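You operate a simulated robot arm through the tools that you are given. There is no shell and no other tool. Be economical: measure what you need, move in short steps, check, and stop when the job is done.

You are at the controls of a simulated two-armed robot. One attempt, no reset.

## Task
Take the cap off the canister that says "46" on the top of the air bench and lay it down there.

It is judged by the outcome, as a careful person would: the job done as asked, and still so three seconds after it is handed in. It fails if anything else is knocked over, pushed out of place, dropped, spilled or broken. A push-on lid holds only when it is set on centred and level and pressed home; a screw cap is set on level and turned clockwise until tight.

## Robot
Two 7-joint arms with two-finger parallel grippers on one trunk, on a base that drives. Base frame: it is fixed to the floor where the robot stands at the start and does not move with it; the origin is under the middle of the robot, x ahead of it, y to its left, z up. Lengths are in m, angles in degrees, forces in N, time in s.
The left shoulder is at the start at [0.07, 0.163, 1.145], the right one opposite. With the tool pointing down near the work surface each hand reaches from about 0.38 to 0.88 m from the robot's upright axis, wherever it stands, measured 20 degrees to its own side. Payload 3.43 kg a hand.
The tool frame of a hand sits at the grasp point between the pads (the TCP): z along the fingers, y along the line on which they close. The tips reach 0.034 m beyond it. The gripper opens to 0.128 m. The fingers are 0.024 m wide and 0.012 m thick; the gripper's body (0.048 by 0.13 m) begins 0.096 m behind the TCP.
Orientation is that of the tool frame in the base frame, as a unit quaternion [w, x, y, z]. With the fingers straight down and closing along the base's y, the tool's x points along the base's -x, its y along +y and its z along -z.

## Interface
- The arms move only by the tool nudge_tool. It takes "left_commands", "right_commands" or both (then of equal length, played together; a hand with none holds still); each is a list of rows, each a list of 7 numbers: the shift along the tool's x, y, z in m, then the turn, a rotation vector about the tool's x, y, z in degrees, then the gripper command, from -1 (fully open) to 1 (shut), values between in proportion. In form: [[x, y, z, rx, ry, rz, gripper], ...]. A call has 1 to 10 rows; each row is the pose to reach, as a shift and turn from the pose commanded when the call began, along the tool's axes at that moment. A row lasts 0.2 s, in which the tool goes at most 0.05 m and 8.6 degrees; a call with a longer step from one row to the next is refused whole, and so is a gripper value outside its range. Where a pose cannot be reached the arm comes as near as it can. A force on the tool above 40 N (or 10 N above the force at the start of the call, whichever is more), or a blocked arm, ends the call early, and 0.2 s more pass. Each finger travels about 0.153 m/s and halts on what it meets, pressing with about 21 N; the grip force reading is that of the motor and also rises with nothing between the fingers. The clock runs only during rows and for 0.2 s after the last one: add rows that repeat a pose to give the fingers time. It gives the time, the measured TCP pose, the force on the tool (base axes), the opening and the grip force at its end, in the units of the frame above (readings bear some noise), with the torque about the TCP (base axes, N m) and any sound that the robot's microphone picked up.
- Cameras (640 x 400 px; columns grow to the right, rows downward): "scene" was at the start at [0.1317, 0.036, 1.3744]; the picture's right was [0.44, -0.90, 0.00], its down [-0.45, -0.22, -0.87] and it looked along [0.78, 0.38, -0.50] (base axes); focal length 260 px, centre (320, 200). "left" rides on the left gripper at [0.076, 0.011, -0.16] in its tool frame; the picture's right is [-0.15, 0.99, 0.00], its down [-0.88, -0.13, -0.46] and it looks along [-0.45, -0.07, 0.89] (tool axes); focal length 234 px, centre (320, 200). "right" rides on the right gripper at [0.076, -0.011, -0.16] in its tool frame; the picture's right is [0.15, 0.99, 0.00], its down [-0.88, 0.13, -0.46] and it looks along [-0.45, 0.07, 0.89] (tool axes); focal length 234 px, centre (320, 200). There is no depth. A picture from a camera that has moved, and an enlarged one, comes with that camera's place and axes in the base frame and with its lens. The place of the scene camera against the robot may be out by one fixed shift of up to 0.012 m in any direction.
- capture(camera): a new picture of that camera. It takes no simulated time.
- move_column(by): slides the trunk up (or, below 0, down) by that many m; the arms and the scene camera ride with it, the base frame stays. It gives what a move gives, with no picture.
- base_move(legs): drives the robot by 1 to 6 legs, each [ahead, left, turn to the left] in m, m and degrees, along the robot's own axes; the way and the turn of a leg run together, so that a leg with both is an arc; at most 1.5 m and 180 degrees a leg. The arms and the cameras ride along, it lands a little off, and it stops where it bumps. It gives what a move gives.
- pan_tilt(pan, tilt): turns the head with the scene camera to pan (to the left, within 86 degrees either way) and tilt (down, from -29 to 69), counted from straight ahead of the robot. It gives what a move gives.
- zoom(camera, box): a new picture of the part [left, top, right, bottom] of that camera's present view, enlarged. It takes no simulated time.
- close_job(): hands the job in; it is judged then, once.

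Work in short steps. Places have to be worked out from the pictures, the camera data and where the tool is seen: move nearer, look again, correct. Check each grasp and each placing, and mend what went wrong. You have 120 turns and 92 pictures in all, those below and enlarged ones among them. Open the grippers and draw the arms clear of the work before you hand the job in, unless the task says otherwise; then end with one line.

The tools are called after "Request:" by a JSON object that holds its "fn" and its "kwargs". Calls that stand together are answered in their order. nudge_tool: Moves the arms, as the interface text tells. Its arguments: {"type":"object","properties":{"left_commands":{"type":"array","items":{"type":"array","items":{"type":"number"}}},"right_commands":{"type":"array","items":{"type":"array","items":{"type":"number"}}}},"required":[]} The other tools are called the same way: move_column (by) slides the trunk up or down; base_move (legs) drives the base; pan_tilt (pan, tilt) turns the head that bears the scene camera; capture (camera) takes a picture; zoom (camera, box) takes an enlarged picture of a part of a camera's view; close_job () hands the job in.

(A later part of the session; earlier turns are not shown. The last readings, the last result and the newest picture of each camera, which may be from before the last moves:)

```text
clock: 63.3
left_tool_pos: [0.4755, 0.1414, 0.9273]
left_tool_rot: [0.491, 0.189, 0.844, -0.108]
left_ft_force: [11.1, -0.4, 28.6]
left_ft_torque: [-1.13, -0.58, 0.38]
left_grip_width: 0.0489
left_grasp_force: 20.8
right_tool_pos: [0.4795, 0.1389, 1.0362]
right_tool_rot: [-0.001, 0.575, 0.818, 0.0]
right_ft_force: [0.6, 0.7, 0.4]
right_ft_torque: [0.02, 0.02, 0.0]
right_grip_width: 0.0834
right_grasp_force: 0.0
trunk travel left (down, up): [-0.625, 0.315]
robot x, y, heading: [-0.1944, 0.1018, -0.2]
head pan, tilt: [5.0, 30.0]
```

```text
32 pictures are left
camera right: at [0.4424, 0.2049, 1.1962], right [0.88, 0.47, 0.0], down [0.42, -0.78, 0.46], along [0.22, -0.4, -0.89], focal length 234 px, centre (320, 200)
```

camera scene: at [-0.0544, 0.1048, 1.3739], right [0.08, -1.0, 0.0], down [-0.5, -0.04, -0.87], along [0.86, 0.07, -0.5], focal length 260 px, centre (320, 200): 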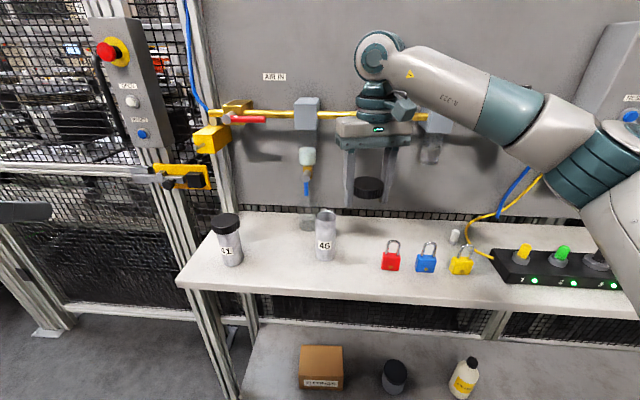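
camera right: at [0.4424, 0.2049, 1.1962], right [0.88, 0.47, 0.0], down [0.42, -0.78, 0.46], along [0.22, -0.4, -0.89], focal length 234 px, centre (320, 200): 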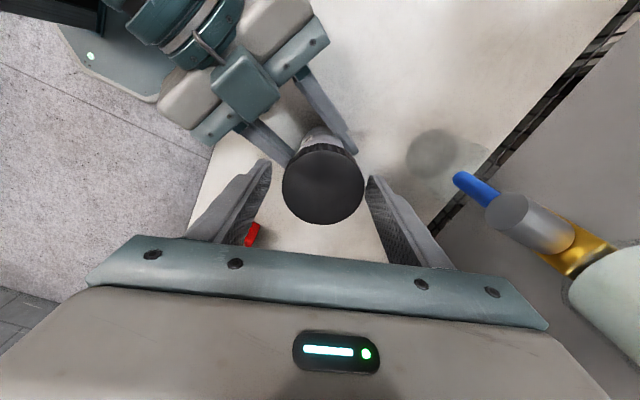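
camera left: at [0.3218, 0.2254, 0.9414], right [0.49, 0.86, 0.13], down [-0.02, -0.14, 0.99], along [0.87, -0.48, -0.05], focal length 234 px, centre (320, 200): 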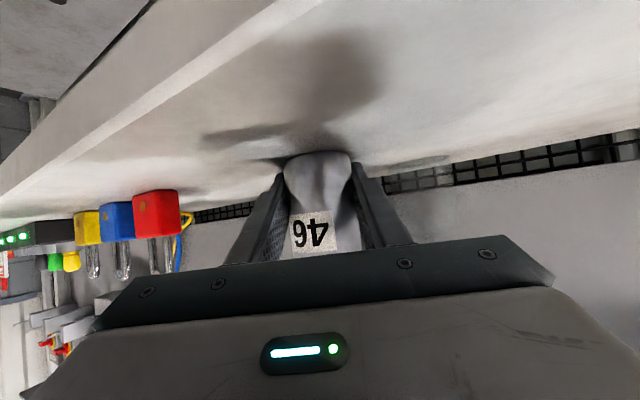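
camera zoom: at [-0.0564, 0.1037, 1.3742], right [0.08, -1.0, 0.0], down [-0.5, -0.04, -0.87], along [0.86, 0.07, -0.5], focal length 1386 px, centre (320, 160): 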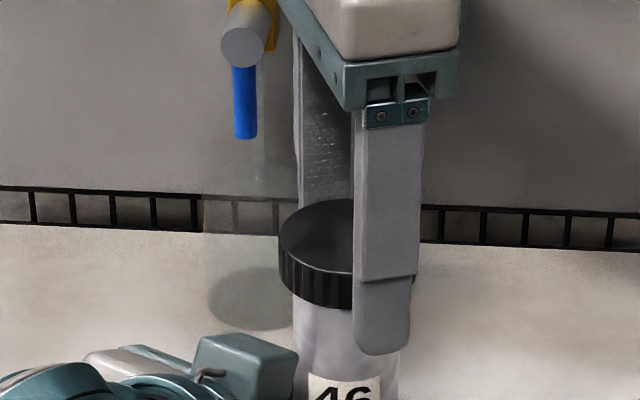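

The cap is centred between the fingers. The left hand carries about 29 N of vertical preload, so I ease it up 1.5 mm while closing the right hand. Then I turn counter-clockwise.

Request:
{"fn": "nudge_tool", "kwargs": {"left_commands": [[-0.0006, 0, -0.0004, 0, 0, 0, 1], [-0.0013, 0, -0.0008, 0, 0, 0, 1], [-0.0013, 0, -0.0008, 0, 0, 0, 1], [-0.0013, 0, -0.0008, 0, 0, 0, 1], [-0.0013, 0, -0.0008, 0, 0, 0, 1], [-0.0013, 0, -0.0008, 0, 0, 0, 1], [-0.0013, 0, -0.0008, 0, 0, 0, 1], [-0.0013, 0, -0.0008, 0, 0, 0, 1], [-0.0013, 0, -0.0008, 0, 0, 0, 1], [-0.0013, 0, -0.0008, 0, 0, 0, 1]], "right_commands": [[0, 0, 0, 0, 0, 0, 0.1], [0, 0, 0, 0, 0, 0, 1], [0, 0, 0, 0, 0, 0, 1], [0, 0, 0, 0, 0, -8, 1], [0, 0, 0, 0, 0, -16, 1], [0, 0, -0.0002, 0, 0, -24, 1], [0, 0, -0.0004, 0, 0, -32, 1], [0, 0, -0.0006, 0, 0, -40, 1], [0, 0, -0.0008, 0, 0, -48, 1], [0, 0, -0.001, 0, 0, -56, 1]]}}

Request:
{"fn": "nudge_tool", "kwargs": {"right_commands": [[0, 0, -0.0003, 0, 0, -8, 1], [0, 0, -0.0006, 0, 0, -16, 1], [0, 0, -0.0009, 0, 0, -24, 1], [0, 0, -0.0012, 0, 0, -32, 1], [0, 0, -0.0015, 0, 0, -40, 1], [0, 0, -0.0018, 0, 0, -48, 1]]}}

Request:
{"fn": "zoom", "kwargs": {"camera": "scene", "box": [260, 170, 380, 245]}}

```text
clock: 65.5
left_tool_pos: [0.4765, 0.1427, 0.9268]
left_tool_rot: [0.49, 0.189, 0.844, -0.108]
left_ft_force: [1.7, -9.8, 23.1]
left_ft_torque: [0.44, -0.36, 0.68]
left_grip_width: 0.0522
left_grasp_force: 20.6
right_tool_pos: [0.4775, 0.1403, 1.0367]
right_tool_rot: [0.0, 0.119, 0.993, 0.002]
right_ft_force: [6.9, 17.8, 6.6]
right_ft_torque: [0.98, -0.53, -0.41]
right_grip_width: 0.0626
right_grasp_force: 21.3
trunk travel left (down, up): [-0.625, 0.315]
robot x, y, heading: [-0.1925, 0.0994, -0.3]
head pan, tilt: [5.0, 30.0]
```

```text
clock: 66.9
left_tool_pos: [0.4761, 0.1427, 0.927]
left_tool_rot: [0.489, 0.189, 0.845, -0.107]
left_ft_force: [-7.0, -17.2, 16.6]
left_ft_torque: [1.35, -1.25, 1.0]
left_grip_width: 0.0584
left_grasp_force: 21.2
right_tool_pos: [0.4786, 0.141, 1.0388]
right_tool_rot: [0.003, -0.293, 0.956, 0.002]
right_ft_force: [8.8, 27.9, 11.7]
right_ft_torque: [0.97, -0.12, -0.91]
right_grip_width: 0.0568
right_grasp_force: 21.0
trunk travel left (down, up): [-0.625, 0.315]
robot x, y, heading: [-0.1923, 0.0977, -0.1]
head pan, tilt: [5.0, 30.0]
```

```text
5.33 times, centred on (320, 208) of scene
camera zoom: at [-0.0573, 0.1054, 1.3743], right [0.08, -1.0, 0.0], down [-0.5, -0.04, -0.87], along [0.86, 0.07, -0.5], focal length 1386 px, centre (320, 160)
```

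zoom: 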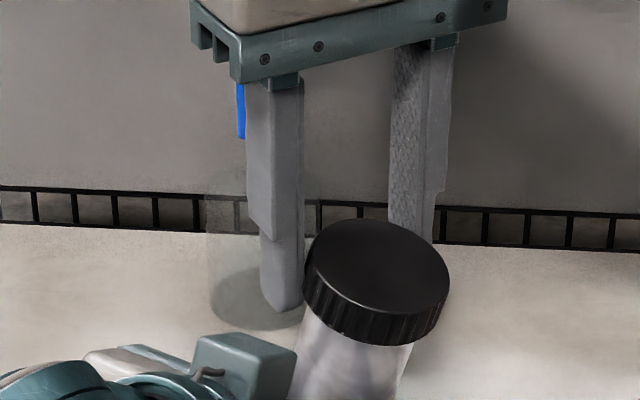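

The canister has tilted in the grips and the right fingers have partly slipped off the cap. I stop and look from all sides before moving anything.

Request:
{"fn": "zoom", "kwargs": {"camera": "scene", "box": [200, 160, 440, 310]}}

Request:
{"fn": "capture", "kwargs": {"camera": "left"}}

Request:
{"fn": "capture", "kwargs": {"camera": "right"}}

```text
2.67 times, centred on (320, 235) of scene
camera zoom: at [-0.0573, 0.1054, 1.3743], right [0.08, -1.0, 0.0], down [-0.5, -0.04, -0.87], along [0.86, 0.07, -0.5], focal length 693 px, centre (320, 107)
```

zoom: 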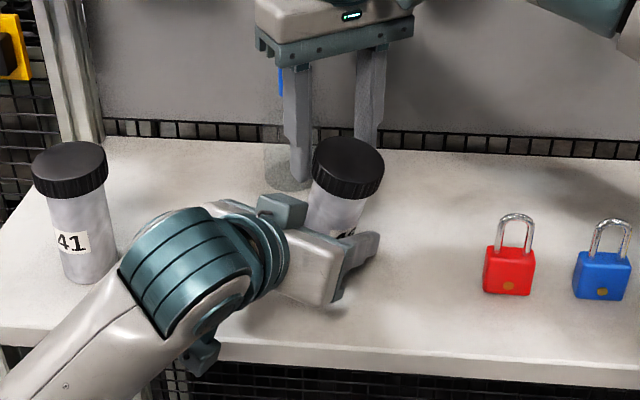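

```text
29 pictures are left
camera left: at [0.3212, 0.2282, 0.9419], right [0.49, 0.86, 0.13], down [-0.02, -0.14, 0.99], along [0.87, -0.48, -0.05], focal length 234 px, centre (320, 200)
```

left: 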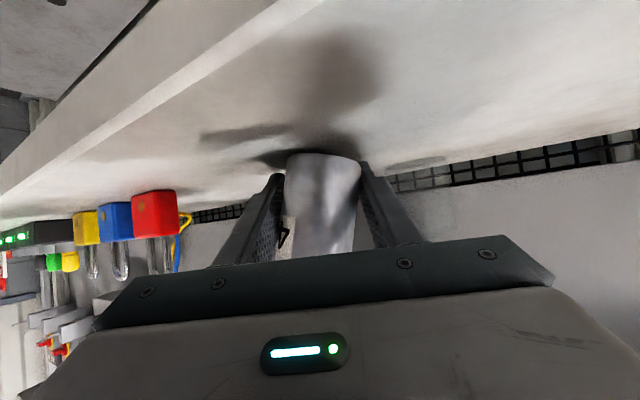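

```text
28 pictures are left
camera right: at [0.4214, 0.088, 1.199], right [-0.68, 0.74, 0.0], down [0.65, 0.6, 0.46], along [0.34, 0.31, -0.89], focal length 234 px, centre (320, 200)
```

right: 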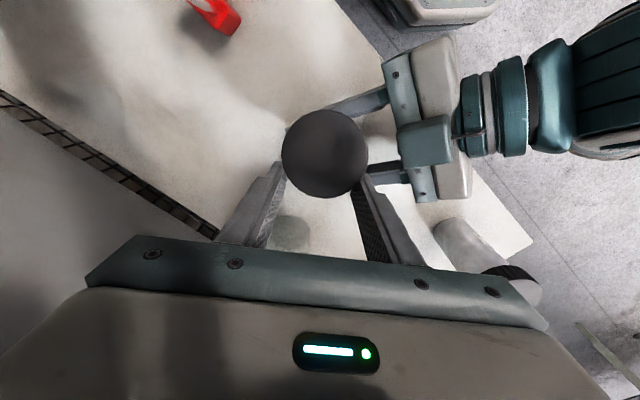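

The can leans diagonally between the left pads, which are still squeezing it and should straighten it once the side push is gone. I open the right fingers so the cap can swing back between them.

Request:
{"fn": "nudge_tool", "kwargs": {"right_commands": [[0, 0, 0, 0, 0, 0, 0.0], [0, 0, 0, 0, 0, 0, -0.2], [0, 0, 0, 0, 0, 0, -0.4], [0, 0, 0, 0, 0, 0, -0.5], [0, 0, 0, 0, 0, 0, -0.5]]}}

Request:
{"fn": "zoom", "kwargs": {"camera": "scene", "box": [200, 160, 440, 310]}}

Request:
{"fn": "capture", "kwargs": {"camera": "left"}}

```text
clock: 68.1
left_tool_pos: [0.4764, 0.1415, 0.9274]
left_tool_rot: [0.49, 0.189, 0.845, -0.107]
left_ft_force: [-4.8, -4.7, 15.1]
left_ft_torque: [-0.76, -0.09, -0.13]
left_grip_width: 0.0481
left_grasp_force: 20.6
right_tool_pos: [0.479, 0.1371, 1.0384]
right_tool_rot: [0.0, -0.293, 0.956, 0.0]
right_ft_force: [0.2, 0.3, 0.2]
right_ft_torque: [0.01, -0.03, 0.02]
right_grip_width: 0.0961
right_grasp_force: 0.0
trunk travel left (down, up): [-0.625, 0.315]
robot x, y, heading: [-0.1933, 0.1005, -0.3]
head pan, tilt: [5.0, 30.0]
```

```text
2.67 times, centred on (320, 235) of scene
camera zoom: at [-0.0569, 0.103, 1.3742], right [0.08, -1.0, 0.0], down [-0.5, -0.04, -0.87], along [0.86, 0.07, -0.5], focal length 693 px, centre (320, 107)
```

zoom: 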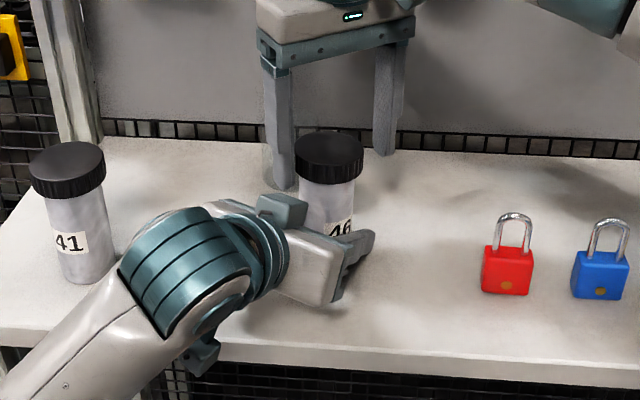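

```text
26 pictures are left
camera left: at [0.3216, 0.2264, 0.942], right [0.49, 0.86, 0.13], down [-0.02, -0.14, 0.99], along [0.87, -0.48, -0.05], focal length 234 px, centre (320, 200)
```

left: 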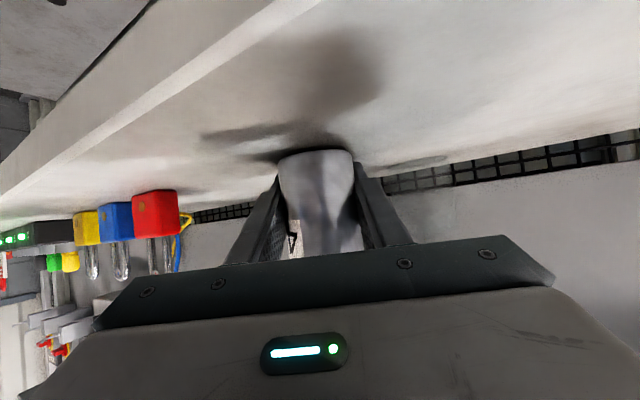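

The can stood upright again between the pads, and nothing else moved. The grip high on the cap was off-axis by about 4 mm and levered the can over. I'll go back to the deep grip, centred properly, so I rewind to yaw -70 with the fingers open and re-measure.

Request:
{"fn": "nudge_tool", "kwargs": {"right_commands": [[0, 0, -0.008, 0, 0, 4, -0.5], [0, 0, -0.008, 0, 0, 12, -0.5], [0, 0, -0.008, 0, 0, 20, -0.5], [0, 0, -0.008, 0, 0, 28, -0.5], [0, 0, -0.008, 0, 0, 36, -0.5], [0, 0, -0.008, 0, 0, 44, -0.5], [0, 0, -0.008, 0, 0, 52, -0.5], [0, 0, -0.008, 0, 0, 60, -0.5], [0, 0, -0.008, 0, 0, 68, -0.5], [0, 0, -0.008, 0, 0, 76, -0.5]]}}

Request:
{"fn": "nudge_tool", "kwargs": {"right_commands": [[0, 0, 0, 0, 0, 8, -0.5], [0, 0, 0, 0, 0, 16, -0.5], [0, 0, 0, 0, 0, 24, -0.5], [0, 0, 0, 0, 0, 30, -0.5], [0, 0, 0, 0, 0, 30, -0.5]]}}

Request:
{"fn": "capture", "kwargs": {"camera": "right"}}

```text
clock: 70.3
left_tool_pos: [0.4773, 0.1415, 0.9275]
left_tool_rot: [0.489, 0.189, 0.845, -0.107]
left_ft_force: [-5.3, -5.6, 13.7]
left_ft_torque: [-0.72, -0.09, -0.23]
left_grip_width: 0.048
left_grasp_force: 20.9
right_tool_pos: [0.4784, 0.1388, 1.0479]
right_tool_rot: [0.0, 0.359, 0.933, 0.001]
right_ft_force: [-0.1, 0.1, 0.2]
right_ft_torque: [0.01, -0.02, -0.01]
right_grip_width: 0.0958
right_grasp_force: 0.0
trunk travel left (down, up): [-0.625, 0.315]
robot x, y, heading: [-0.1946, 0.0994, -0.1]
head pan, tilt: [5.0, 30.0]
```

```text
clock: 71.5
left_tool_pos: [0.4766, 0.1426, 0.9268]
left_tool_rot: [0.489, 0.188, 0.845, -0.106]
left_ft_force: [-4.4, -4.7, 13.1]
left_ft_torque: [-0.71, -0.05, -0.16]
left_grip_width: 0.048
left_grasp_force: 21.1
right_tool_pos: [0.4788, 0.1376, 1.0465]
right_tool_rot: [-0.001, 0.588, 0.809, 0.0]
right_ft_force: [-0.4, -0.3, -0.4]
right_ft_torque: [0.03, 0.05, -0.01]
right_grip_width: 0.0962
right_grasp_force: 0.0
trunk travel left (down, up): [-0.625, 0.315]
robot x, y, heading: [-0.1921, 0.1006, -0.3]
head pan, tilt: [5.0, 30.0]
```

```text
25 pictures are left
camera right: at [0.4443, 0.2059, 1.2065], right [0.9, 0.44, 0.0], down [0.4, -0.8, 0.45], along [0.2, -0.41, -0.89], focal length 234 px, centre (320, 200)
```

right: 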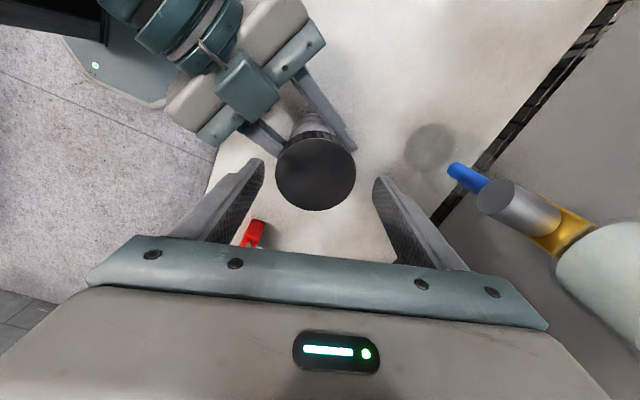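

The cap centre now measures about (0.472, 0.1415), roughly 8 mm closer to the robot than before. I check in detail with the left and scene cameras whether the can is tilted or just shifted.

Request:
{"fn": "zoom", "kwargs": {"camera": "left", "box": [220, 130, 420, 255]}}

Request:
{"fn": "zoom", "kwargs": {"camera": "scene", "box": [260, 190, 380, 265]}}

```text
3.20 times, centred on (320, 192) of left
camera zoom: at [0.3217, 0.2265, 0.942], right [0.49, 0.86, 0.13], down [-0.02, -0.14, 0.99], along [0.87, -0.48, -0.05], focal length 749 px, centre (320, 224)
```

zoom: 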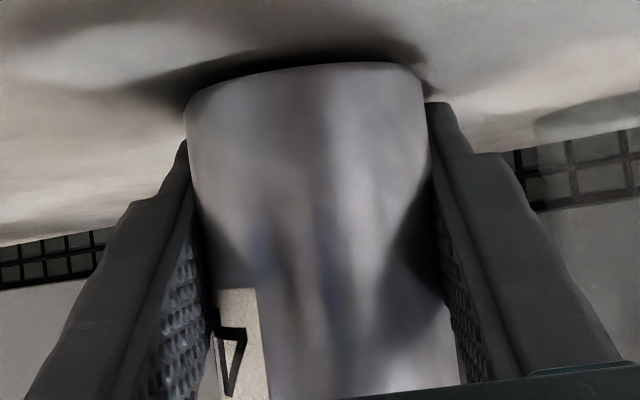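

```text
5.33 times, centred on (320, 228) of scene
camera zoom: at [-0.0567, 0.1031, 1.3742], right [0.08, -1.0, 0.0], down [-0.5, -0.04, -0.87], along [0.86, 0.07, -0.5], focal length 1386 px, centre (320, 53)
```

zoom: 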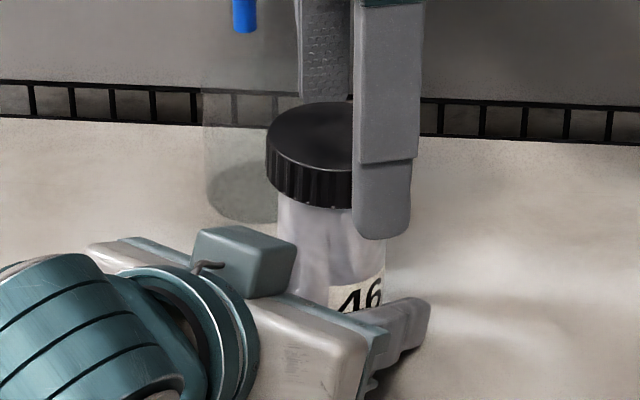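

The can seems slightly raised and tilted along the left hand's axis. The left-camera geometry also puts the bench at z ≈ 0.898, so the left fingertips have been touching it. With the right fingers open around the cap as guards, I open the left by only a few mm so the can settles flat.

Request:
{"fn": "nudge_tool", "kwargs": {"left_commands": [[0, 0, 0, 0, 0, 0, 0.2], [0, 0, 0, 0, 0, 0, 0.15], [0, 0, 0, 0, 0, 0, 0.1], [0, 0, 0, 0, 0, 0, 0.1], [0, 0, 0, 0, 0, 0, 0.1]]}}

Request:
{"fn": "zoom", "kwargs": {"camera": "left", "box": [220, 130, 420, 255]}}

Request:
{"fn": "capture", "kwargs": {"camera": "right"}}

```text
clock: 72.7
left_tool_pos: [0.4785, 0.1435, 0.9276]
left_tool_rot: [0.49, 0.188, 0.845, -0.107]
left_ft_force: [2.9, 8.7, 18.1]
left_ft_torque: [-0.37, -0.24, 0.38]
left_grip_width: 0.0528
left_grasp_force: 0.0
right_tool_pos: [0.4793, 0.1385, 1.0469]
right_tool_rot: [0.0, 0.588, 0.809, 0.0]
right_ft_force: [-0.3, 1.1, -1.1]
right_ft_torque: [0.01, 0.01, 0.01]
right_grip_width: 0.0962
right_grasp_force: 0.1
trunk travel left (down, up): [-0.625, 0.315]
robot x, y, heading: [-0.1966, 0.0982, -0.1]
head pan, tilt: [5.0, 30.0]
```

```text
3.20 times, centred on (320, 192) of left
camera zoom: at [0.3225, 0.2283, 0.9418], right [0.48, 0.87, 0.13], down [-0.02, -0.14, 0.99], along [0.88, -0.48, -0.05], focal length 749 px, centre (320, 224)
```

zoom: 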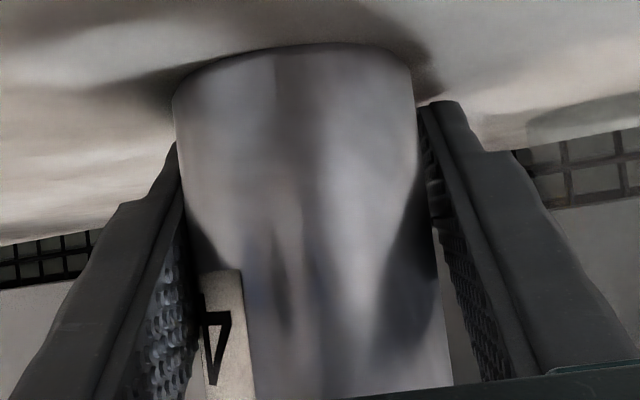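

```text
21 pictures are left
camera right: at [0.4448, 0.2077, 1.2061], right [0.9, 0.45, 0.0], down [0.4, -0.8, 0.46], along [0.2, -0.41, -0.89], focal length 234 px, centre (320, 200)
```

right: 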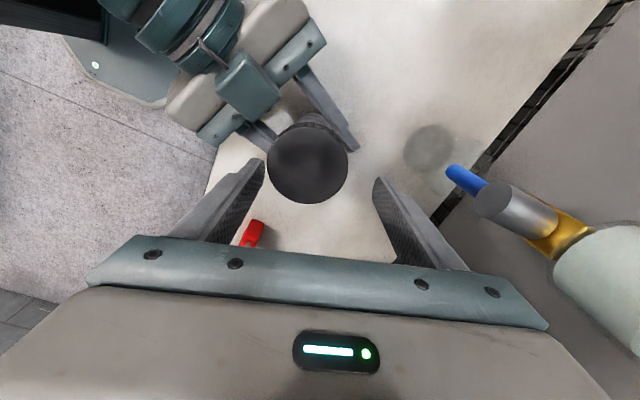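

The can dropped flat and stands upright, but it sits about 2 cm nearer the robot, at roughly (0.461, 0.148). I raise the right hand clear, lift the left fingertips 1 cm off the bench and regrip. Then I slide the can gently back to its original spot.

Request:
{"fn": "nudge_tool", "kwargs": {"left_commands": [[0, 0, 0, 0, 0, 0, 0], [-0.0043, 0, -0.0025, 0, 0, 0, 0], [-0.0087, 0, -0.005, 0, 0, 0, 0], [-0.0087, 0, -0.005, 0, 0, 0, 0.2], [-0.0087, 0, -0.005, 0, 0, 0, 1], [-0.0087, 0, -0.005, 0, 0, 0, 1], [-0.0118, 0, 0.0004, 0, 0, 0, 1], [-0.0149, 0, 0.0058, 0, 0, 0, 1], [-0.018, 0, 0.0112, 0, 0, 0, 1], [-0.018, 0, 0.0112, 0, 0, 0, 1]], "right_commands": [[0, 0, -0.015, 0, 0, 0, -0.5], [0, 0, -0.03, 0, 0, 0, -0.5], [0, 0, -0.03, 0, 0, 0, -0.5], [0, 0, -0.03, 0, 0, 0, -0.5], [0, 0, -0.03, 0, 0, 0, -0.5], [0, 0, -0.03, 0, 0, 0, -0.5], [0, 0, -0.03, 0, 0, 0, -0.5], [0, 0, -0.03, 0, 0, 0, -0.5], [0, 0, -0.03, 0, 0, 0, -0.5], [0, 0, -0.03, 0, 0, 0, -0.5]]}}

Request:
{"fn": "zoom", "kwargs": {"camera": "left", "box": [220, 130, 420, 255]}}

Request:
{"fn": "capture", "kwargs": {"camera": "right"}}

```text
clock: 74.9
left_tool_pos: [0.4962, 0.1351, 0.9343]
left_tool_rot: [0.488, 0.189, 0.845, -0.107]
left_ft_force: [0.7, -0.7, -0.1]
left_ft_torque: [-0.05, -0.05, -0.02]
left_grip_width: 0.048
left_grasp_force: 21.0
right_tool_pos: [0.4822, 0.1379, 1.0749]
right_tool_rot: [-0.001, 0.588, 0.809, 0.0]
right_ft_force: [-0.1, 0.3, -0.1]
right_ft_torque: [-0.01, 0.02, 0.03]
right_grip_width: 0.0961
right_grasp_force: 0.0
trunk travel left (down, up): [-0.625, 0.315]
robot x, y, heading: [-0.1939, 0.0986, -0.3]
head pan, tilt: [5.0, 30.0]
```

```text
3.20 times, centred on (320, 192) of left
camera zoom: at [0.3418, 0.2199, 0.95], right [0.49, 0.86, 0.13], down [-0.01, -0.14, 0.99], along [0.87, -0.48, -0.06], focal length 749 px, centre (320, 224)
```

zoom: 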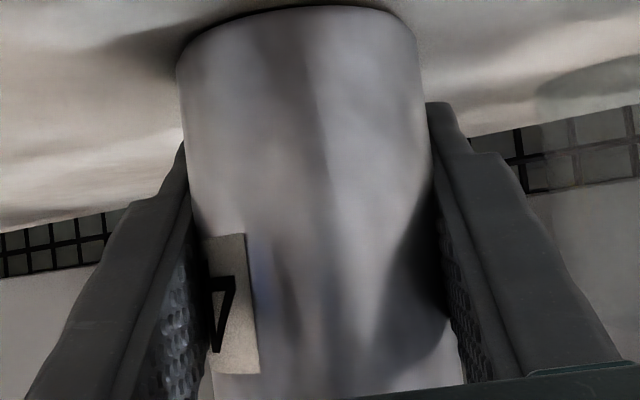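

```text
19 pictures are left
camera right: at [0.4474, 0.2057, 1.235], right [0.9, 0.45, 0.0], down [0.4, -0.8, 0.45], along [0.2, -0.41, -0.89], focal length 234 px, centre (320, 200)
```

right: 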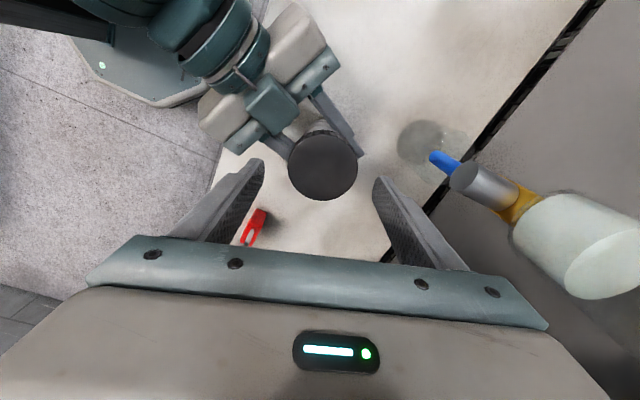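

The can is upright, back near its original spot with its axis at (0.4825, 0.140), and the left hand carries almost no stray load. I lower the right hand centred over the cap to z 1.028, where the tips protrude only a few mm below it, and close.

Request:
{"fn": "nudge_tool", "kwargs": {"right_commands": [[0.0018, 0.0009, 0.02, 0, 0, 0, -0.5], [0.0018, 0.0009, 0.04, 0, 0, 0, -0.5], [0.0018, 0.0009, 0.047, 0, 0, 0, -0.4], [0.0018, 0.0009, 0.047, 0, 0, 0, -0.1], [0.0018, 0.0009, 0.047, 0, 0, 0, 0.1], [0.0018, 0.0009, 0.047, 0, 0, 0, 1], [0.0018, 0.0009, 0.047, 0, 0, 0, 1]]}}

Request:
{"fn": "zoom", "kwargs": {"camera": "scene", "box": [260, 180, 380, 255]}}

```text
clock: 76.5
left_tool_pos: [0.4966, 0.134, 0.935]
left_tool_rot: [0.488, 0.189, 0.845, -0.108]
left_ft_force: [-5.9, -2.8, 0.1]
left_ft_torque: [0.21, -0.47, 0.11]
left_grip_width: 0.0477
left_grasp_force: 20.7
right_tool_pos: [0.4815, 0.1396, 1.0294]
right_tool_rot: [-0.001, 0.588, 0.809, 0.0]
right_ft_force: [5.6, 3.5, 0.8]
right_ft_torque: [0.01, -0.14, -0.02]
right_grip_width: 0.0624
right_grasp_force: 21.1
trunk travel left (down, up): [-0.625, 0.315]
robot x, y, heading: [-0.1921, 0.1012, -0.2]
head pan, tilt: [5.0, 30.0]
```

```text
5.33 times, centred on (320, 218) of scene
camera zoom: at [-0.0539, 0.1038, 1.3738], right [0.08, -1.0, 0.0], down [-0.5, -0.04, -0.87], along [0.86, 0.07, -0.5], focal length 1386 px, centre (320, 107)
```

zoom: 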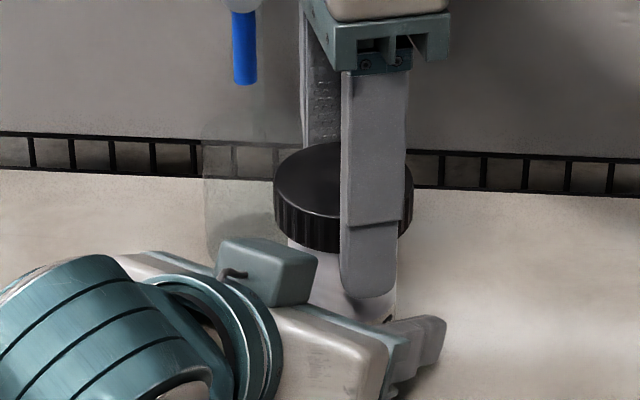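

The side force is only 6–7 N. I nudge the centring by 1 mm and turn 40 degrees counter-clockwise, then read the forces and the left grip width.

Request:
{"fn": "nudge_tool", "kwargs": {"right_commands": [[0.0002, 0.0009, 0, 0, 0, -6, 1], [0.0002, 0.0009, 0, 0, 0, -13, 1], [0.0002, 0.0009, 0, 0, 0, -20, 1], [0.0002, 0.0009, 0, 0, 0, -27, 1], [0.0002, 0.0009, 0, 0, 0, -34, 1], [0.0002, 0.0009, 0, 0, 0, -40, 1]]}}

Request:
{"fn": "zoom", "kwargs": {"camera": "left", "box": [220, 130, 420, 255]}}

```text
clock: 77.9
left_tool_pos: [0.4977, 0.1338, 0.9349]
left_tool_rot: [0.489, 0.188, 0.845, -0.107]
left_ft_force: [-0.4, -5.4, 0.6]
left_ft_torque: [0.58, -0.03, 0.27]
left_grip_width: 0.0506
left_grasp_force: 20.3
right_tool_pos: [0.4816, 0.1408, 1.0289]
right_tool_rot: [-0.001, 0.274, 0.962, 0.0]
right_ft_force: [-0.3, 5.4, -3.8]
right_ft_torque: [-0.16, 0.01, -0.2]
right_grip_width: 0.0623
right_grasp_force: 21.5
trunk travel left (down, up): [-0.625, 0.315]
robot x, y, heading: [-0.1979, 0.1001, 0.0]
head pan, tilt: [5.0, 30.0]
```

```text
3.20 times, centred on (320, 192) of left
camera zoom: at [0.3416, 0.2195, 0.9501], right [0.49, 0.86, 0.13], down [-0.02, -0.14, 0.99], along [0.87, -0.48, -0.05], focal length 749 px, centre (320, 224)
```

zoom: 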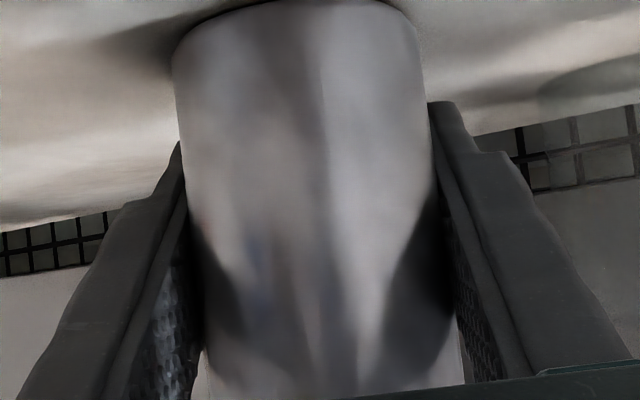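

The can body turns with the cap now at only 0.2 N·m, so the cap isn't threaded. It is more likely wedged on the neck from when it dropped. I stop turning and try a straight pull with the left hand holding the body, watching the force.

Request:
{"fn": "nudge_tool", "kwargs": {"right_commands": [[0, 0, -0.0015, 0, 0, 3, 1], [0, 0, -0.003, 0, 0, 6, 1], [0, 0, -0.0045, 0, 0, 3, 1], [0, 0, -0.006, 0, 0, 6, 1], [0, 0, -0.006, 0, 0, 6, 1]]}}

Request:
{"fn": "zoom", "kwargs": {"camera": "scene", "box": [260, 180, 380, 255]}}

```text
clock: 79.1
left_tool_pos: [0.4966, 0.1354, 0.9353]
left_tool_rot: [0.489, 0.189, 0.845, -0.108]
left_ft_force: [0.8, -4.1, 13.0]
left_ft_torque: [0.14, 0.18, 0.03]
left_grip_width: 0.0492
left_grasp_force: 20.3
right_tool_pos: [0.4835, 0.1403, 1.0343]
right_tool_rot: [-0.001, 0.326, 0.945, 0.0]
right_ft_force: [-0.9, 4.4, -16.9]
right_ft_torque: [0.25, 0.07, 0.03]
right_grip_width: 0.0623
right_grasp_force: 20.7
trunk travel left (down, up): [-0.625, 0.315]
robot x, y, heading: [-0.1945, 0.1003, -0.2]
head pan, tilt: [5.0, 30.0]
```

```text
5.33 times, centred on (320, 218) of scene
camera zoom: at [-0.0539, 0.1038, 1.3738], right [0.08, -1.0, 0.0], down [-0.5, -0.04, -0.87], along [0.86, 0.07, -0.5], focal length 1386 px, centre (320, 107)
```

zoom: 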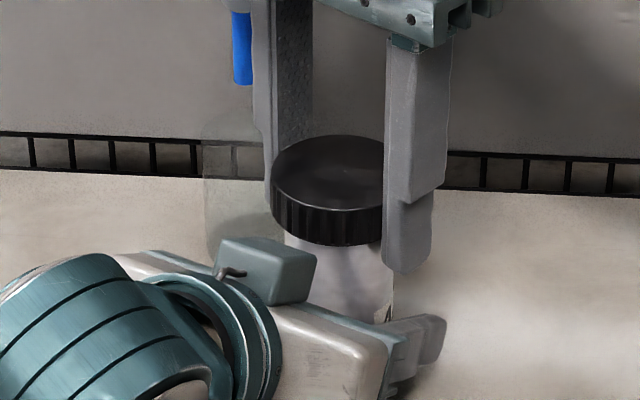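

The cap went up about 5 mm at 17 N. I check with the left camera whether the can rose with it.

Request:
{"fn": "zoom", "kwargs": {"camera": "left", "box": [220, 110, 420, 235]}}

```text
3.20 times, centred on (320, 172) of left
camera zoom: at [0.3418, 0.2198, 0.9502], right [0.48, 0.86, 0.13], down [-0.02, -0.14, 0.99], along [0.87, -0.48, -0.05], focal length 749 px, centre (320, 288)
```

zoom: 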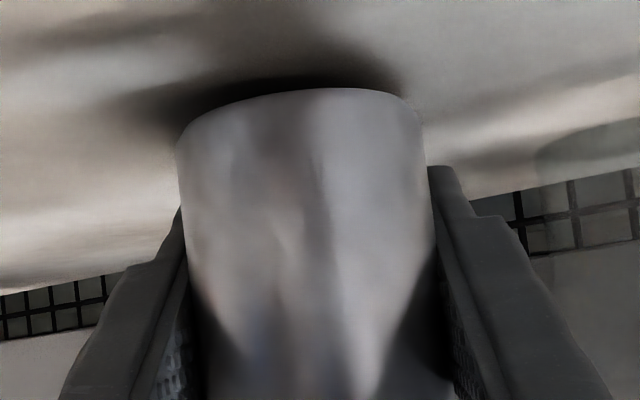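

The can rose 5 mm with it, so the cap is still engaged and the left pads slip at about 15 N. I lower it back to the bench. Then I turn the cap clockwise about 36 degrees, to learn whether the thread moves freely that way while the body stays put.

Request:
{"fn": "nudge_tool", "kwargs": {"right_commands": [[0, 0, 0.002, 0, 0, 0, 1], [0, 0, 0.004, 0, 0, 0, 1], [0, 0, 0.0058, 0, 0, 0, 1], [0, 0, 0.0058, 0, 0, 7, 1], [0, 0, 0.0058, 0, 0, 14, 1], [0, 0, 0.0058, 0, 0, 21, 1], [0, 0, 0.0058, 0, 0, 28, 1], [0, 0, 0.0058, 0, 0, 35, 1]]}}

Request:
{"fn": "zoom", "kwargs": {"camera": "left", "box": [220, 110, 420, 235]}}

```text
clock: 80.9
left_tool_pos: [0.4969, 0.1364, 0.9344]
left_tool_rot: [0.488, 0.188, 0.846, -0.106]
left_ft_force: [8.2, 7.7, -16.9]
left_ft_torque: [-0.64, 0.18, -0.17]
left_grip_width: 0.0482
left_grasp_force: 20.8
right_tool_pos: [0.4816, 0.1405, 1.0277]
right_tool_rot: [-0.001, 0.595, 0.804, -0.001]
right_ft_force: [-8.3, -7.6, 13.4]
right_ft_torque: [-0.22, 0.34, 0.04]
right_grip_width: 0.0627
right_grasp_force: 20.6
trunk travel left (down, up): [-0.625, 0.315]
robot x, y, heading: [-0.192, 0.0983, -0.2]
head pan, tilt: [5.0, 30.0]
```

```text
3.20 times, centred on (320, 172) of left
camera zoom: at [0.342, 0.2205, 0.9496], right [0.48, 0.87, 0.13], down [-0.01, -0.14, 0.99], along [0.88, -0.48, -0.06], focal length 749 px, centre (320, 288)
```

zoom: 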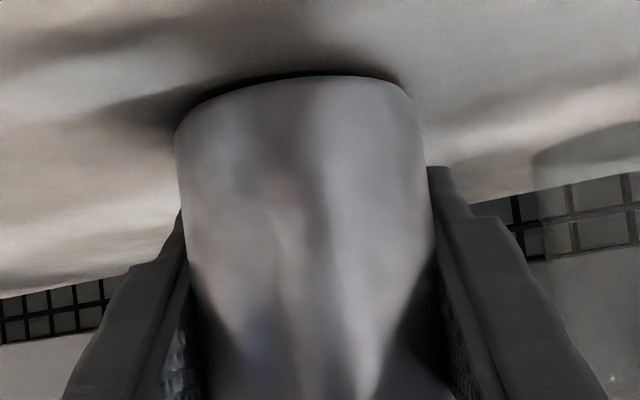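

This time the body stayed put and the cap turned freely clockwise with 0.04 N·m. It had just been sitting at the end of its thread. I now turn counter-clockwise past that end with a steady slight rise and watch for release.

Request:
{"fn": "nudge_tool", "kwargs": {"right_commands": [[0, 0, -0.001, 0, 0, 0, 1], [0, 0, -0.001, 0, 0, -8, 1], [0, 0, -0.0012, 0, 0, -16, 1], [0, 0, -0.0014, 0, 0, -24, 1], [0, 0, -0.0016, 0, 0, -32, 1], [0, 0, -0.0018, 0, 0, -40, 1], [0, 0, -0.002, 0, 0, -48, 1]]}}

Request:
{"fn": "zoom", "kwargs": {"camera": "left", "box": [220, 110, 420, 235]}}

```text
clock: 82.5
left_tool_pos: [0.4974, 0.1349, 0.9362]
left_tool_rot: [0.49, 0.188, 0.844, -0.108]
left_ft_force: [-7.4, -0.3, -4.5]
left_ft_torque: [0.01, -0.61, 0.09]
left_grip_width: 0.0479
left_grasp_force: 20.8
right_tool_pos: [0.4816, 0.1407, 1.031]
right_tool_rot: [-0.001, 0.214, 0.977, 0.001]
right_ft_force: [5.9, 0.4, 1.0]
right_ft_torque: [-0.03, -0.11, -0.02]
right_grip_width: 0.0623
right_grasp_force: 20.8
trunk travel left (down, up): [-0.625, 0.315]
robot x, y, heading: [-0.1973, 0.0986, -0.1]
head pan, tilt: [5.0, 30.0]
```

```text
3.20 times, centred on (320, 172) of left
camera zoom: at [0.3417, 0.2192, 0.9504], right [0.49, 0.86, 0.13], down [-0.02, -0.14, 0.99], along [0.87, -0.48, -0.05], focal length 749 px, centre (320, 288)
```

zoom: 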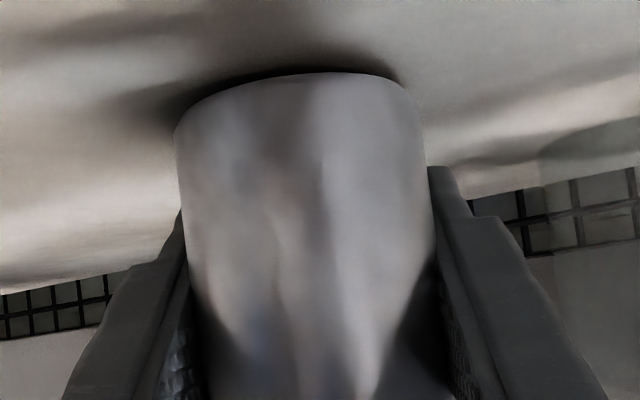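

The body stays still and the cap turns freely with near-zero torque. I continue counter-clockwise another 60 degrees with a slight rise.

Request:
{"fn": "nudge_tool", "kwargs": {"right_commands": [[0, 0, -0.0003, 0, 0, -8, 1], [0, 0, -0.0005, 0, 0, -16, 1], [0, 0, -0.0008, 0, 0, -24, 1], [0, 0, -0.001, 0, 0, -32, 1], [0, 0, -0.0013, 0, 0, -40, 1], [0, 0, -0.0015, 0, 0, -48, 1], [0, 0, -0.0018, 0, 0, -56, 1], [0, 0, -0.002, 0, 0, -61, 1]]}}

```text
clock: 84.3
left_tool_pos: [0.497, 0.1345, 0.9356]
left_tool_rot: [0.489, 0.188, 0.845, -0.107]
left_ft_force: [-0.8, -14.5, -3.7]
left_ft_torque: [1.14, -0.12, 0.4]
left_grip_width: 0.0488
left_grasp_force: 21.3
right_tool_pos: [0.4821, 0.1425, 1.0327]
right_tool_rot: [-0.002, -0.311, 0.95, 0.002]
right_ft_force: [0.2, 14.2, 1.3]
right_ft_torque: [0.21, 0.0, -0.15]
right_grip_width: 0.0623
right_grasp_force: 21.0
trunk travel left (down, up): [-0.625, 0.315]
robot x, y, heading: [-0.1958, 0.0998, -0.2]
head pan, tilt: [5.0, 30.0]
```

A side load of 14 N is building up in y. I re-centre by 2 mm and try a gentle 3 mm lift.

Request:
{"fn": "nudge_tool", "kwargs": {"right_commands": [[-0.0011, 0.0015, 0, 0, 0, 0, 1], [-0.0011, 0.0015, -0.0015, 0, 0, 0, 1], [-0.0011, 0.0015, -0.003, 0, 0, 0, 1]]}}

Request:
{"fn": "zoom", "kwargs": {"camera": "scene", "box": [260, 180, 380, 255]}}

```text
clock: 85.1
left_tool_pos: [0.4976, 0.1361, 0.935]
left_tool_rot: [0.489, 0.189, 0.845, -0.107]
left_ft_force: [2.5, -4.8, -0.5]
left_ft_torque: [0.46, 0.26, 0.07]
left_grip_width: 0.0485
left_grasp_force: 21.1
right_tool_pos: [0.4825, 0.141, 1.0356]
right_tool_rot: [-0.001, -0.309, 0.951, 0.001]
right_ft_force: [-3.2, 6.3, -2.8]
right_ft_torque: [-0.01, 0.02, -0.04]
right_grip_width: 0.0622
right_grasp_force: 20.8
trunk travel left (down, up): [-0.625, 0.315]
robot x, y, heading: [-0.1931, 0.1014, -0.2]
head pan, tilt: [5.0, 30.0]
```

```text
5.33 times, centred on (320, 218) of scene
camera zoom: at [-0.0539, 0.1039, 1.3738], right [0.08, -1.0, 0.0], down [-0.5, -0.04, -0.87], along [0.86, 0.07, -0.5], focal length 1386 px, centre (320, 107)
```

zoom: 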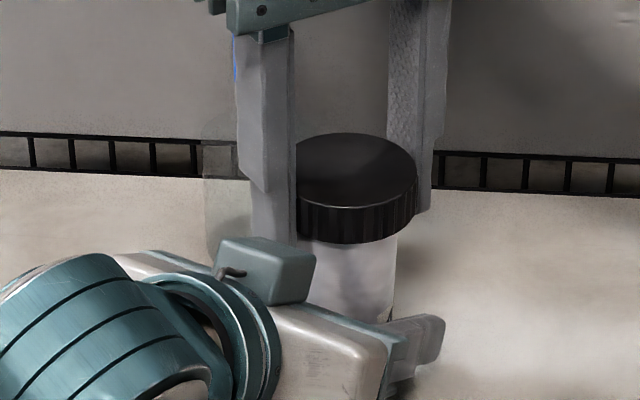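

Only 3 N for the 3 mm lift. I lift another 6 mm to see whether it is free.

Request:
{"fn": "nudge_tool", "kwargs": {"right_commands": [[0, 0, -0.002, 0, 0, 0, 1], [0, 0, -0.004, 0, 0, 0, 1], [0, 0, -0.006, 0, 0, 0, 1]]}}

Request:
{"fn": "zoom", "kwargs": {"camera": "left", "box": [220, 110, 420, 235]}}

```text
clock: 85.9
left_tool_pos: [0.4964, 0.1348, 0.9339]
left_tool_rot: [0.488, 0.19, 0.845, -0.108]
left_ft_force: [-2.4, -2.3, -1.3]
left_ft_torque: [0.26, -0.24, 0.05]
left_grip_width: 0.0481
left_grasp_force: 20.9
right_tool_pos: [0.4819, 0.1424, 1.0416]
right_tool_rot: [-0.001, -0.309, 0.951, 0.001]
right_ft_force: [1.9, 3.1, -1.4]
right_ft_torque: [-0.01, -0.02, 0.01]
right_grip_width: 0.0624
right_grasp_force: 21.0
trunk travel left (down, up): [-0.625, 0.315]
robot x, y, heading: [-0.1965, 0.1005, -0.1]
head pan, tilt: [5.0, 30.0]
```

```text
3.20 times, centred on (320, 172) of left
camera zoom: at [0.3416, 0.2198, 0.95], right [0.49, 0.86, 0.13], down [-0.01, -0.14, 0.99], along [0.87, -0.48, -0.06], focal length 749 px, centre (320, 288)
```

zoom: 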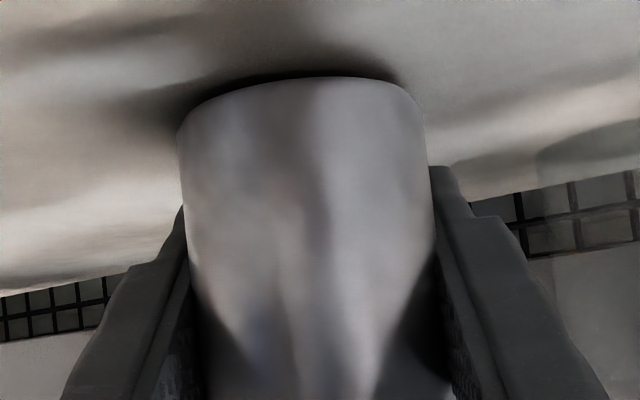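

The cap is free and the can stayed down. I raise the cap 9 cm clear and check it.

Request:
{"fn": "nudge_tool", "kwargs": {"right_commands": [[0, 0, -0.01, 0, 0, 0, 1], [0, 0, -0.03, 0, 0, 0, 1], [0, 0, -0.06, 0, 0, 0, 1], [0, 0, -0.09, 0, 0, 0, 1], [0, 0, -0.09, 0, 0, 0, 1]]}}

Request:
{"fn": "zoom", "kwargs": {"camera": "scene", "box": [230, 140, 390, 240]}}

```text
clock: 87.1
left_tool_pos: [0.4968, 0.135, 0.9341]
left_tool_rot: [0.488, 0.189, 0.845, -0.107]
left_ft_force: [-0.2, -1.0, -2.7]
left_ft_torque: [-0.01, -0.05, 0.0]
left_grip_width: 0.0479
left_grasp_force: 20.8
right_tool_pos: [0.4806, 0.1405, 1.1322]
right_tool_rot: [-0.001, -0.309, 0.951, 0.001]
right_ft_force: [-0.1, 0.7, -0.2]
right_ft_torque: [0.0, 0.0, 0.0]
right_grip_width: 0.0622
right_grasp_force: 21.0
trunk travel left (down, up): [-0.625, 0.315]
robot x, y, heading: [-0.1908, 0.0991, -0.4]
head pan, tilt: [5.0, 30.0]
```

```text
4.00 times, centred on (310, 190) of scene
camera zoom: at [-0.0533, 0.1035, 1.3737], right [0.08, -1.0, 0.0], down [-0.5, -0.04, -0.87], along [0.86, 0.07, -0.5], focal length 1040 px, centre (360, 240)
```

zoom: 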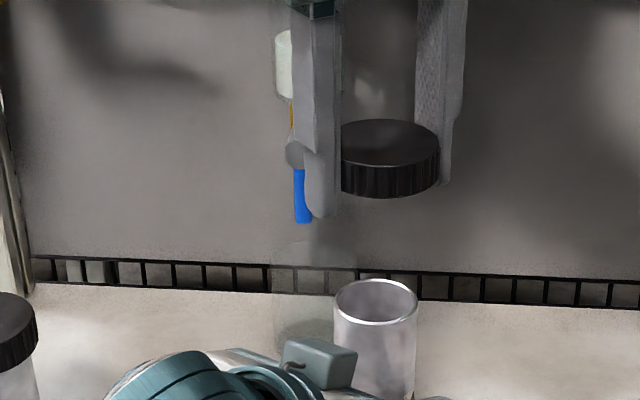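

The cap is off and held. The left hand now carries the can's weight of about 3 N, just above the bench. I lower it 2 mm to the surface, open gradually and back straight out.

Request:
{"fn": "nudge_tool", "kwargs": {"left_commands": [[0.0009, 0, 0.0005, 0, 0, 0, 1], [0.0018, 0, 0.001, 0, 0, 0, 1], [0.0018, 0, 0.001, 0, 0, 0, 0.2], [0.0018, 0, 0.001, 0, 0, 0, -0.3], [0.0018, 0, 0.001, 0, 0, 0, -1], [0.0018, 0, 0.001, 0, 0, 0, -1], [0.0018, 0, -0.02, 0, 0, 0, -1], [0.0018, 0, -0.055, 0, 0, 0, -1], [0.0018, 0, -0.095, 0, 0, 0, -1], [0.0018, 0, -0.135, 0, 0, 0, -1]]}}

Request:
{"fn": "capture", "kwargs": {"camera": "left"}}

```text
clock: 89.3
left_tool_pos: [0.3882, 0.1848, 1.0025]
left_tool_rot: [0.488, 0.189, 0.845, -0.107]
left_ft_force: [-0.6, 0.1, 0.0]
left_ft_torque: [0.0, -0.01, 0.01]
left_grip_width: 0.1281
left_grasp_force: 0.2
right_tool_pos: [0.4794, 0.143, 1.1323]
right_tool_rot: [0.0, -0.309, 0.951, 0.001]
right_ft_force: [-1.3, 0.7, 0.0]
right_ft_torque: [0.0, 0.0, -0.01]
right_grip_width: 0.0623
right_grasp_force: 20.4
trunk travel left (down, up): [-0.625, 0.315]
robot x, y, heading: [-0.1933, 0.1024, -0.3]
head pan, tilt: [5.0, 30.0]
```

```text
9 pictures are left
camera left: at [0.2332, 0.2694, 1.0175], right [0.49, 0.86, 0.13], down [-0.02, -0.14, 0.99], along [0.87, -0.48, -0.05], focal length 234 px, centre (320, 200)
```

left: 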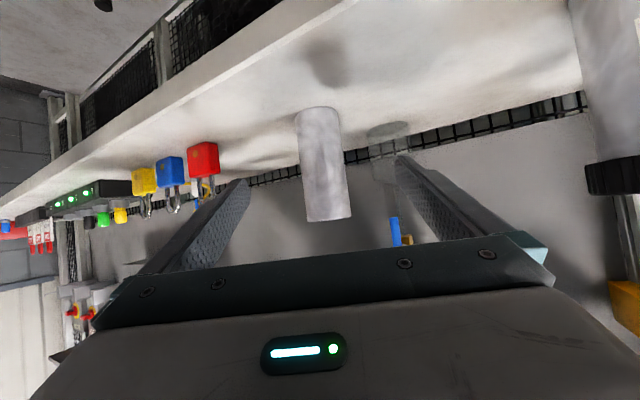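

The canister stands upright and open. I retract the left arm along the proven path while the right carries the cap over the free spot near (0.42, 0.058).

Request:
{"fn": "nudge_tool", "kwargs": {"left_commands": [[-0.0015, 0.024, -0.041, -2, 0, -1.1, -1], [-0.003, 0.047, -0.081, -4, 0, -2.3, -1], [-0.0045, 0.071, -0.121, -6, 0, -3.4, -1], [-0.006, 0.094, -0.161, -8, 0, -4.6, -1], [-0.007, 0.118, -0.201, -10, 0, -5.7, -1], [-0.0085, 0.141, -0.242, -12, 0, -6.8, -1], [-0.01, 0.165, -0.282, -14, 0, -8, -1], [-0.0115, 0.188, -0.322, -16, 0, -9.2, -1], [-0.013, 0.212, -0.362, -18, 0, -10.3, -1], [-0.0145, 0.235, -0.403, -20, 0, -11.4, -1]]}}

Request:
{"fn": "nudge_tool", "kwargs": {"right_commands": [[0.032, -0.011, 0, 0, 0, 5, 1], [0.064, -0.023, 0, 0, 0, 12, 1], [0.097, -0.034, 0, 0, 0, 20, 1], [0.097, -0.034, 0, 0, 0, 20, 1]]}}

Request:
{"fn": "capture", "kwargs": {"camera": "scene"}}

```text
clock: 91.5
left_tool_pos: [0.1835, 0.5508, 1.2243]
left_tool_rot: [0.5, 0.017, 0.866, -0.008]
left_ft_force: [-0.7, -0.3, 0.5]
left_ft_torque: [-0.03, 0.01, -0.03]
left_grip_width: 0.1278
left_grasp_force: 0.1
left hand out of reach, approached as far as the arm can: row 1, 2, 3, 4, 5, 6, 7, 8, 9, 10
right_tool_pos: [0.478, 0.1406, 1.1338]
right_tool_rot: [0.0, -0.309, 0.951, 0.001]
right_ft_force: [0.4, -0.5, 0.3]
right_ft_torque: [0.0, 0.0, -0.03]
right_grip_width: 0.0625
right_grasp_force: 21.2
trunk travel left (down, up): [-0.625, 0.315]
robot x, y, heading: [-0.1914, 0.0986, -0.7]
head pan, tilt: [5.0, 30.0]
```

```text
clock: 92.5
left_tool_pos: [0.1867, 0.551, 1.2242]
left_tool_rot: [0.5, 0.018, 0.866, -0.009]
left_ft_force: [-0.4, -0.1, -0.2]
left_ft_torque: [0.02, 0.0, 0.0]
left_grip_width: 0.1279
left_grasp_force: 0.0
right_tool_pos: [0.4203, 0.0579, 1.1331]
right_tool_rot: [-0.001, -0.139, 0.99, 0.0]
right_ft_force: [0.1, 0.2, -1.5]
right_ft_torque: [-0.01, -0.03, 0.01]
right_grip_width: 0.0626
right_grasp_force: 20.8
trunk travel left (down, up): [-0.625, 0.315]
robot x, y, heading: [-0.1953, 0.0999, -0.3]
head pan, tilt: [5.0, 30.0]
```

```text
8 pictures are left
camera scene: at [-0.0543, 0.1048, 1.3739], right [0.08, -1.0, 0.0], down [-0.5, -0.04, -0.87], along [0.86, 0.07, -0.5], focal length 260 px, centre (320, 200)
```

scene: 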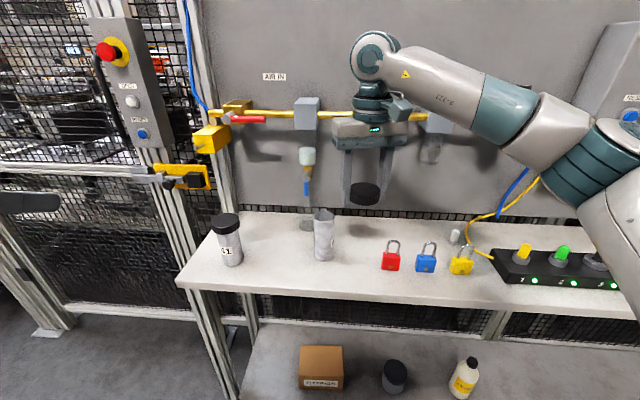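

Everything is in place and the spot is clear. I lower the cap to just above the bench.

Request:
{"fn": "nudge_tool", "kwargs": {"right_commands": [[0, 0, 0.04, 0, 0, 0, 1], [0, 0, 0.08, 0, 0, 0, 1], [0, 0, 0.12, 0, 0, 0, 1], [0, 0, 0.155, 0, 0, 0, 1], [0, 0, 0.178, 0, 0, 0, 1], [0, 0, 0.188, 0, 0, 0, 1], [0, 0, 0.188, 0, 0, 0, 1]]}}

Request:
{"fn": "zoom", "kwargs": {"camera": "scene", "box": [290, 190, 450, 290]}}

```text
clock: 94.1
left_tool_pos: [0.1858, 0.55, 1.2238]
left_tool_rot: [0.5, 0.017, 0.866, -0.008]
left_ft_force: [-0.1, 0.2, 0.6]
left_ft_torque: [0.0, 0.01, 0.0]
left_grip_width: 0.1279
left_grasp_force: 0.2
right_tool_pos: [0.4221, 0.0589, 0.9438]
right_tool_rot: [-0.001, -0.14, 0.99, 0.0]
right_ft_force: [-0.3, 0.3, 0.1]
right_ft_torque: [0.01, 0.01, 0.03]
right_grip_width: 0.0622
right_grasp_force: 20.8
trunk travel left (down, up): [-0.625, 0.315]
robot x, y, heading: [-0.1954, 0.1004, -0.0]
head pan, tilt: [5.0, 30.0]
```

```text
4.00 times, centred on (370, 240) of scene
camera zoom: at [-0.0545, 0.104, 1.3739], right [0.08, -1.0, 0.0], down [-0.5, -0.04, -0.87], along [0.86, 0.07, -0.5], focal length 1040 px, centre (120, 40)
```

zoom: 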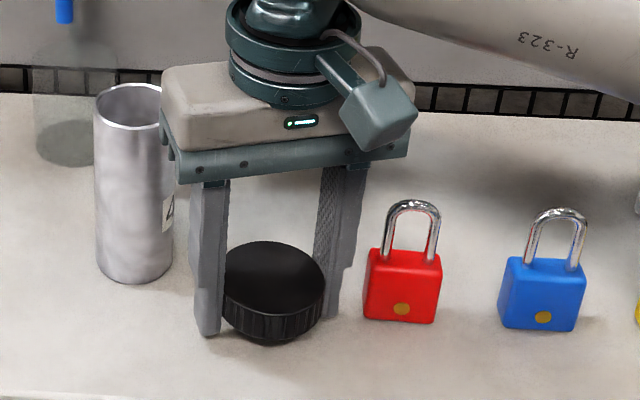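

There is good clearance all around. I step down 10 mm slowly, looking for contact in the force reading.

Request:
{"fn": "nudge_tool", "kwargs": {"right_commands": [[0, 0, 0.003, 0, 0, 0, 1], [0, 0, 0.006, 0, 0, 0, 1], [0, 0, 0.008, 0, 0, 0, 1], [0, 0, 0.01, 0, 0, 0, 1]]}}

```text
clock: 95.1
left_tool_pos: [0.1848, 0.5493, 1.2239]
left_tool_rot: [0.5, 0.017, 0.866, -0.008]
left_ft_force: [-0.2, -0.5, 0.1]
left_ft_torque: [-0.02, -0.03, 0.01]
left_grip_width: 0.1279
left_grasp_force: 0.0
right_tool_pos: [0.4219, 0.0582, 0.935]
right_tool_rot: [0.0, -0.139, 0.99, 0.0]
right_ft_force: [0.8, -1.1, 4.2]
right_ft_torque: [-0.2, -0.07, 0.07]
right_grip_width: 0.0621
right_grasp_force: 21.3
trunk travel left (down, up): [-0.625, 0.315]
robot x, y, heading: [-0.1947, 0.097, -0.0]
head pan, tilt: [5.0, 30.0]
```

Light contact of 4 N at z 0.935. I look at whether the cap itself or the fingertips are touching.

Request:
{"fn": "zoom", "kwargs": {"camera": "scene", "box": [320, 230, 400, 280]}}

```text
8.00 times, centred on (360, 255) of scene
camera zoom: at [-0.0548, 0.1038, 1.374], right [0.08, -1.0, 0.0], down [-0.5, -0.04, -0.87], along [0.86, 0.07, -0.5], focal length 2079 px, centre (0, -240)
```

zoom: 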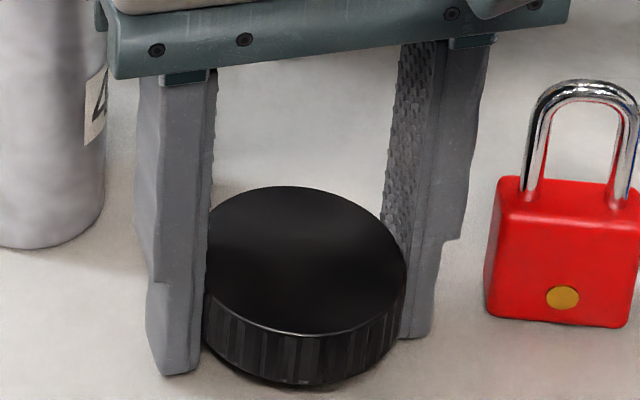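

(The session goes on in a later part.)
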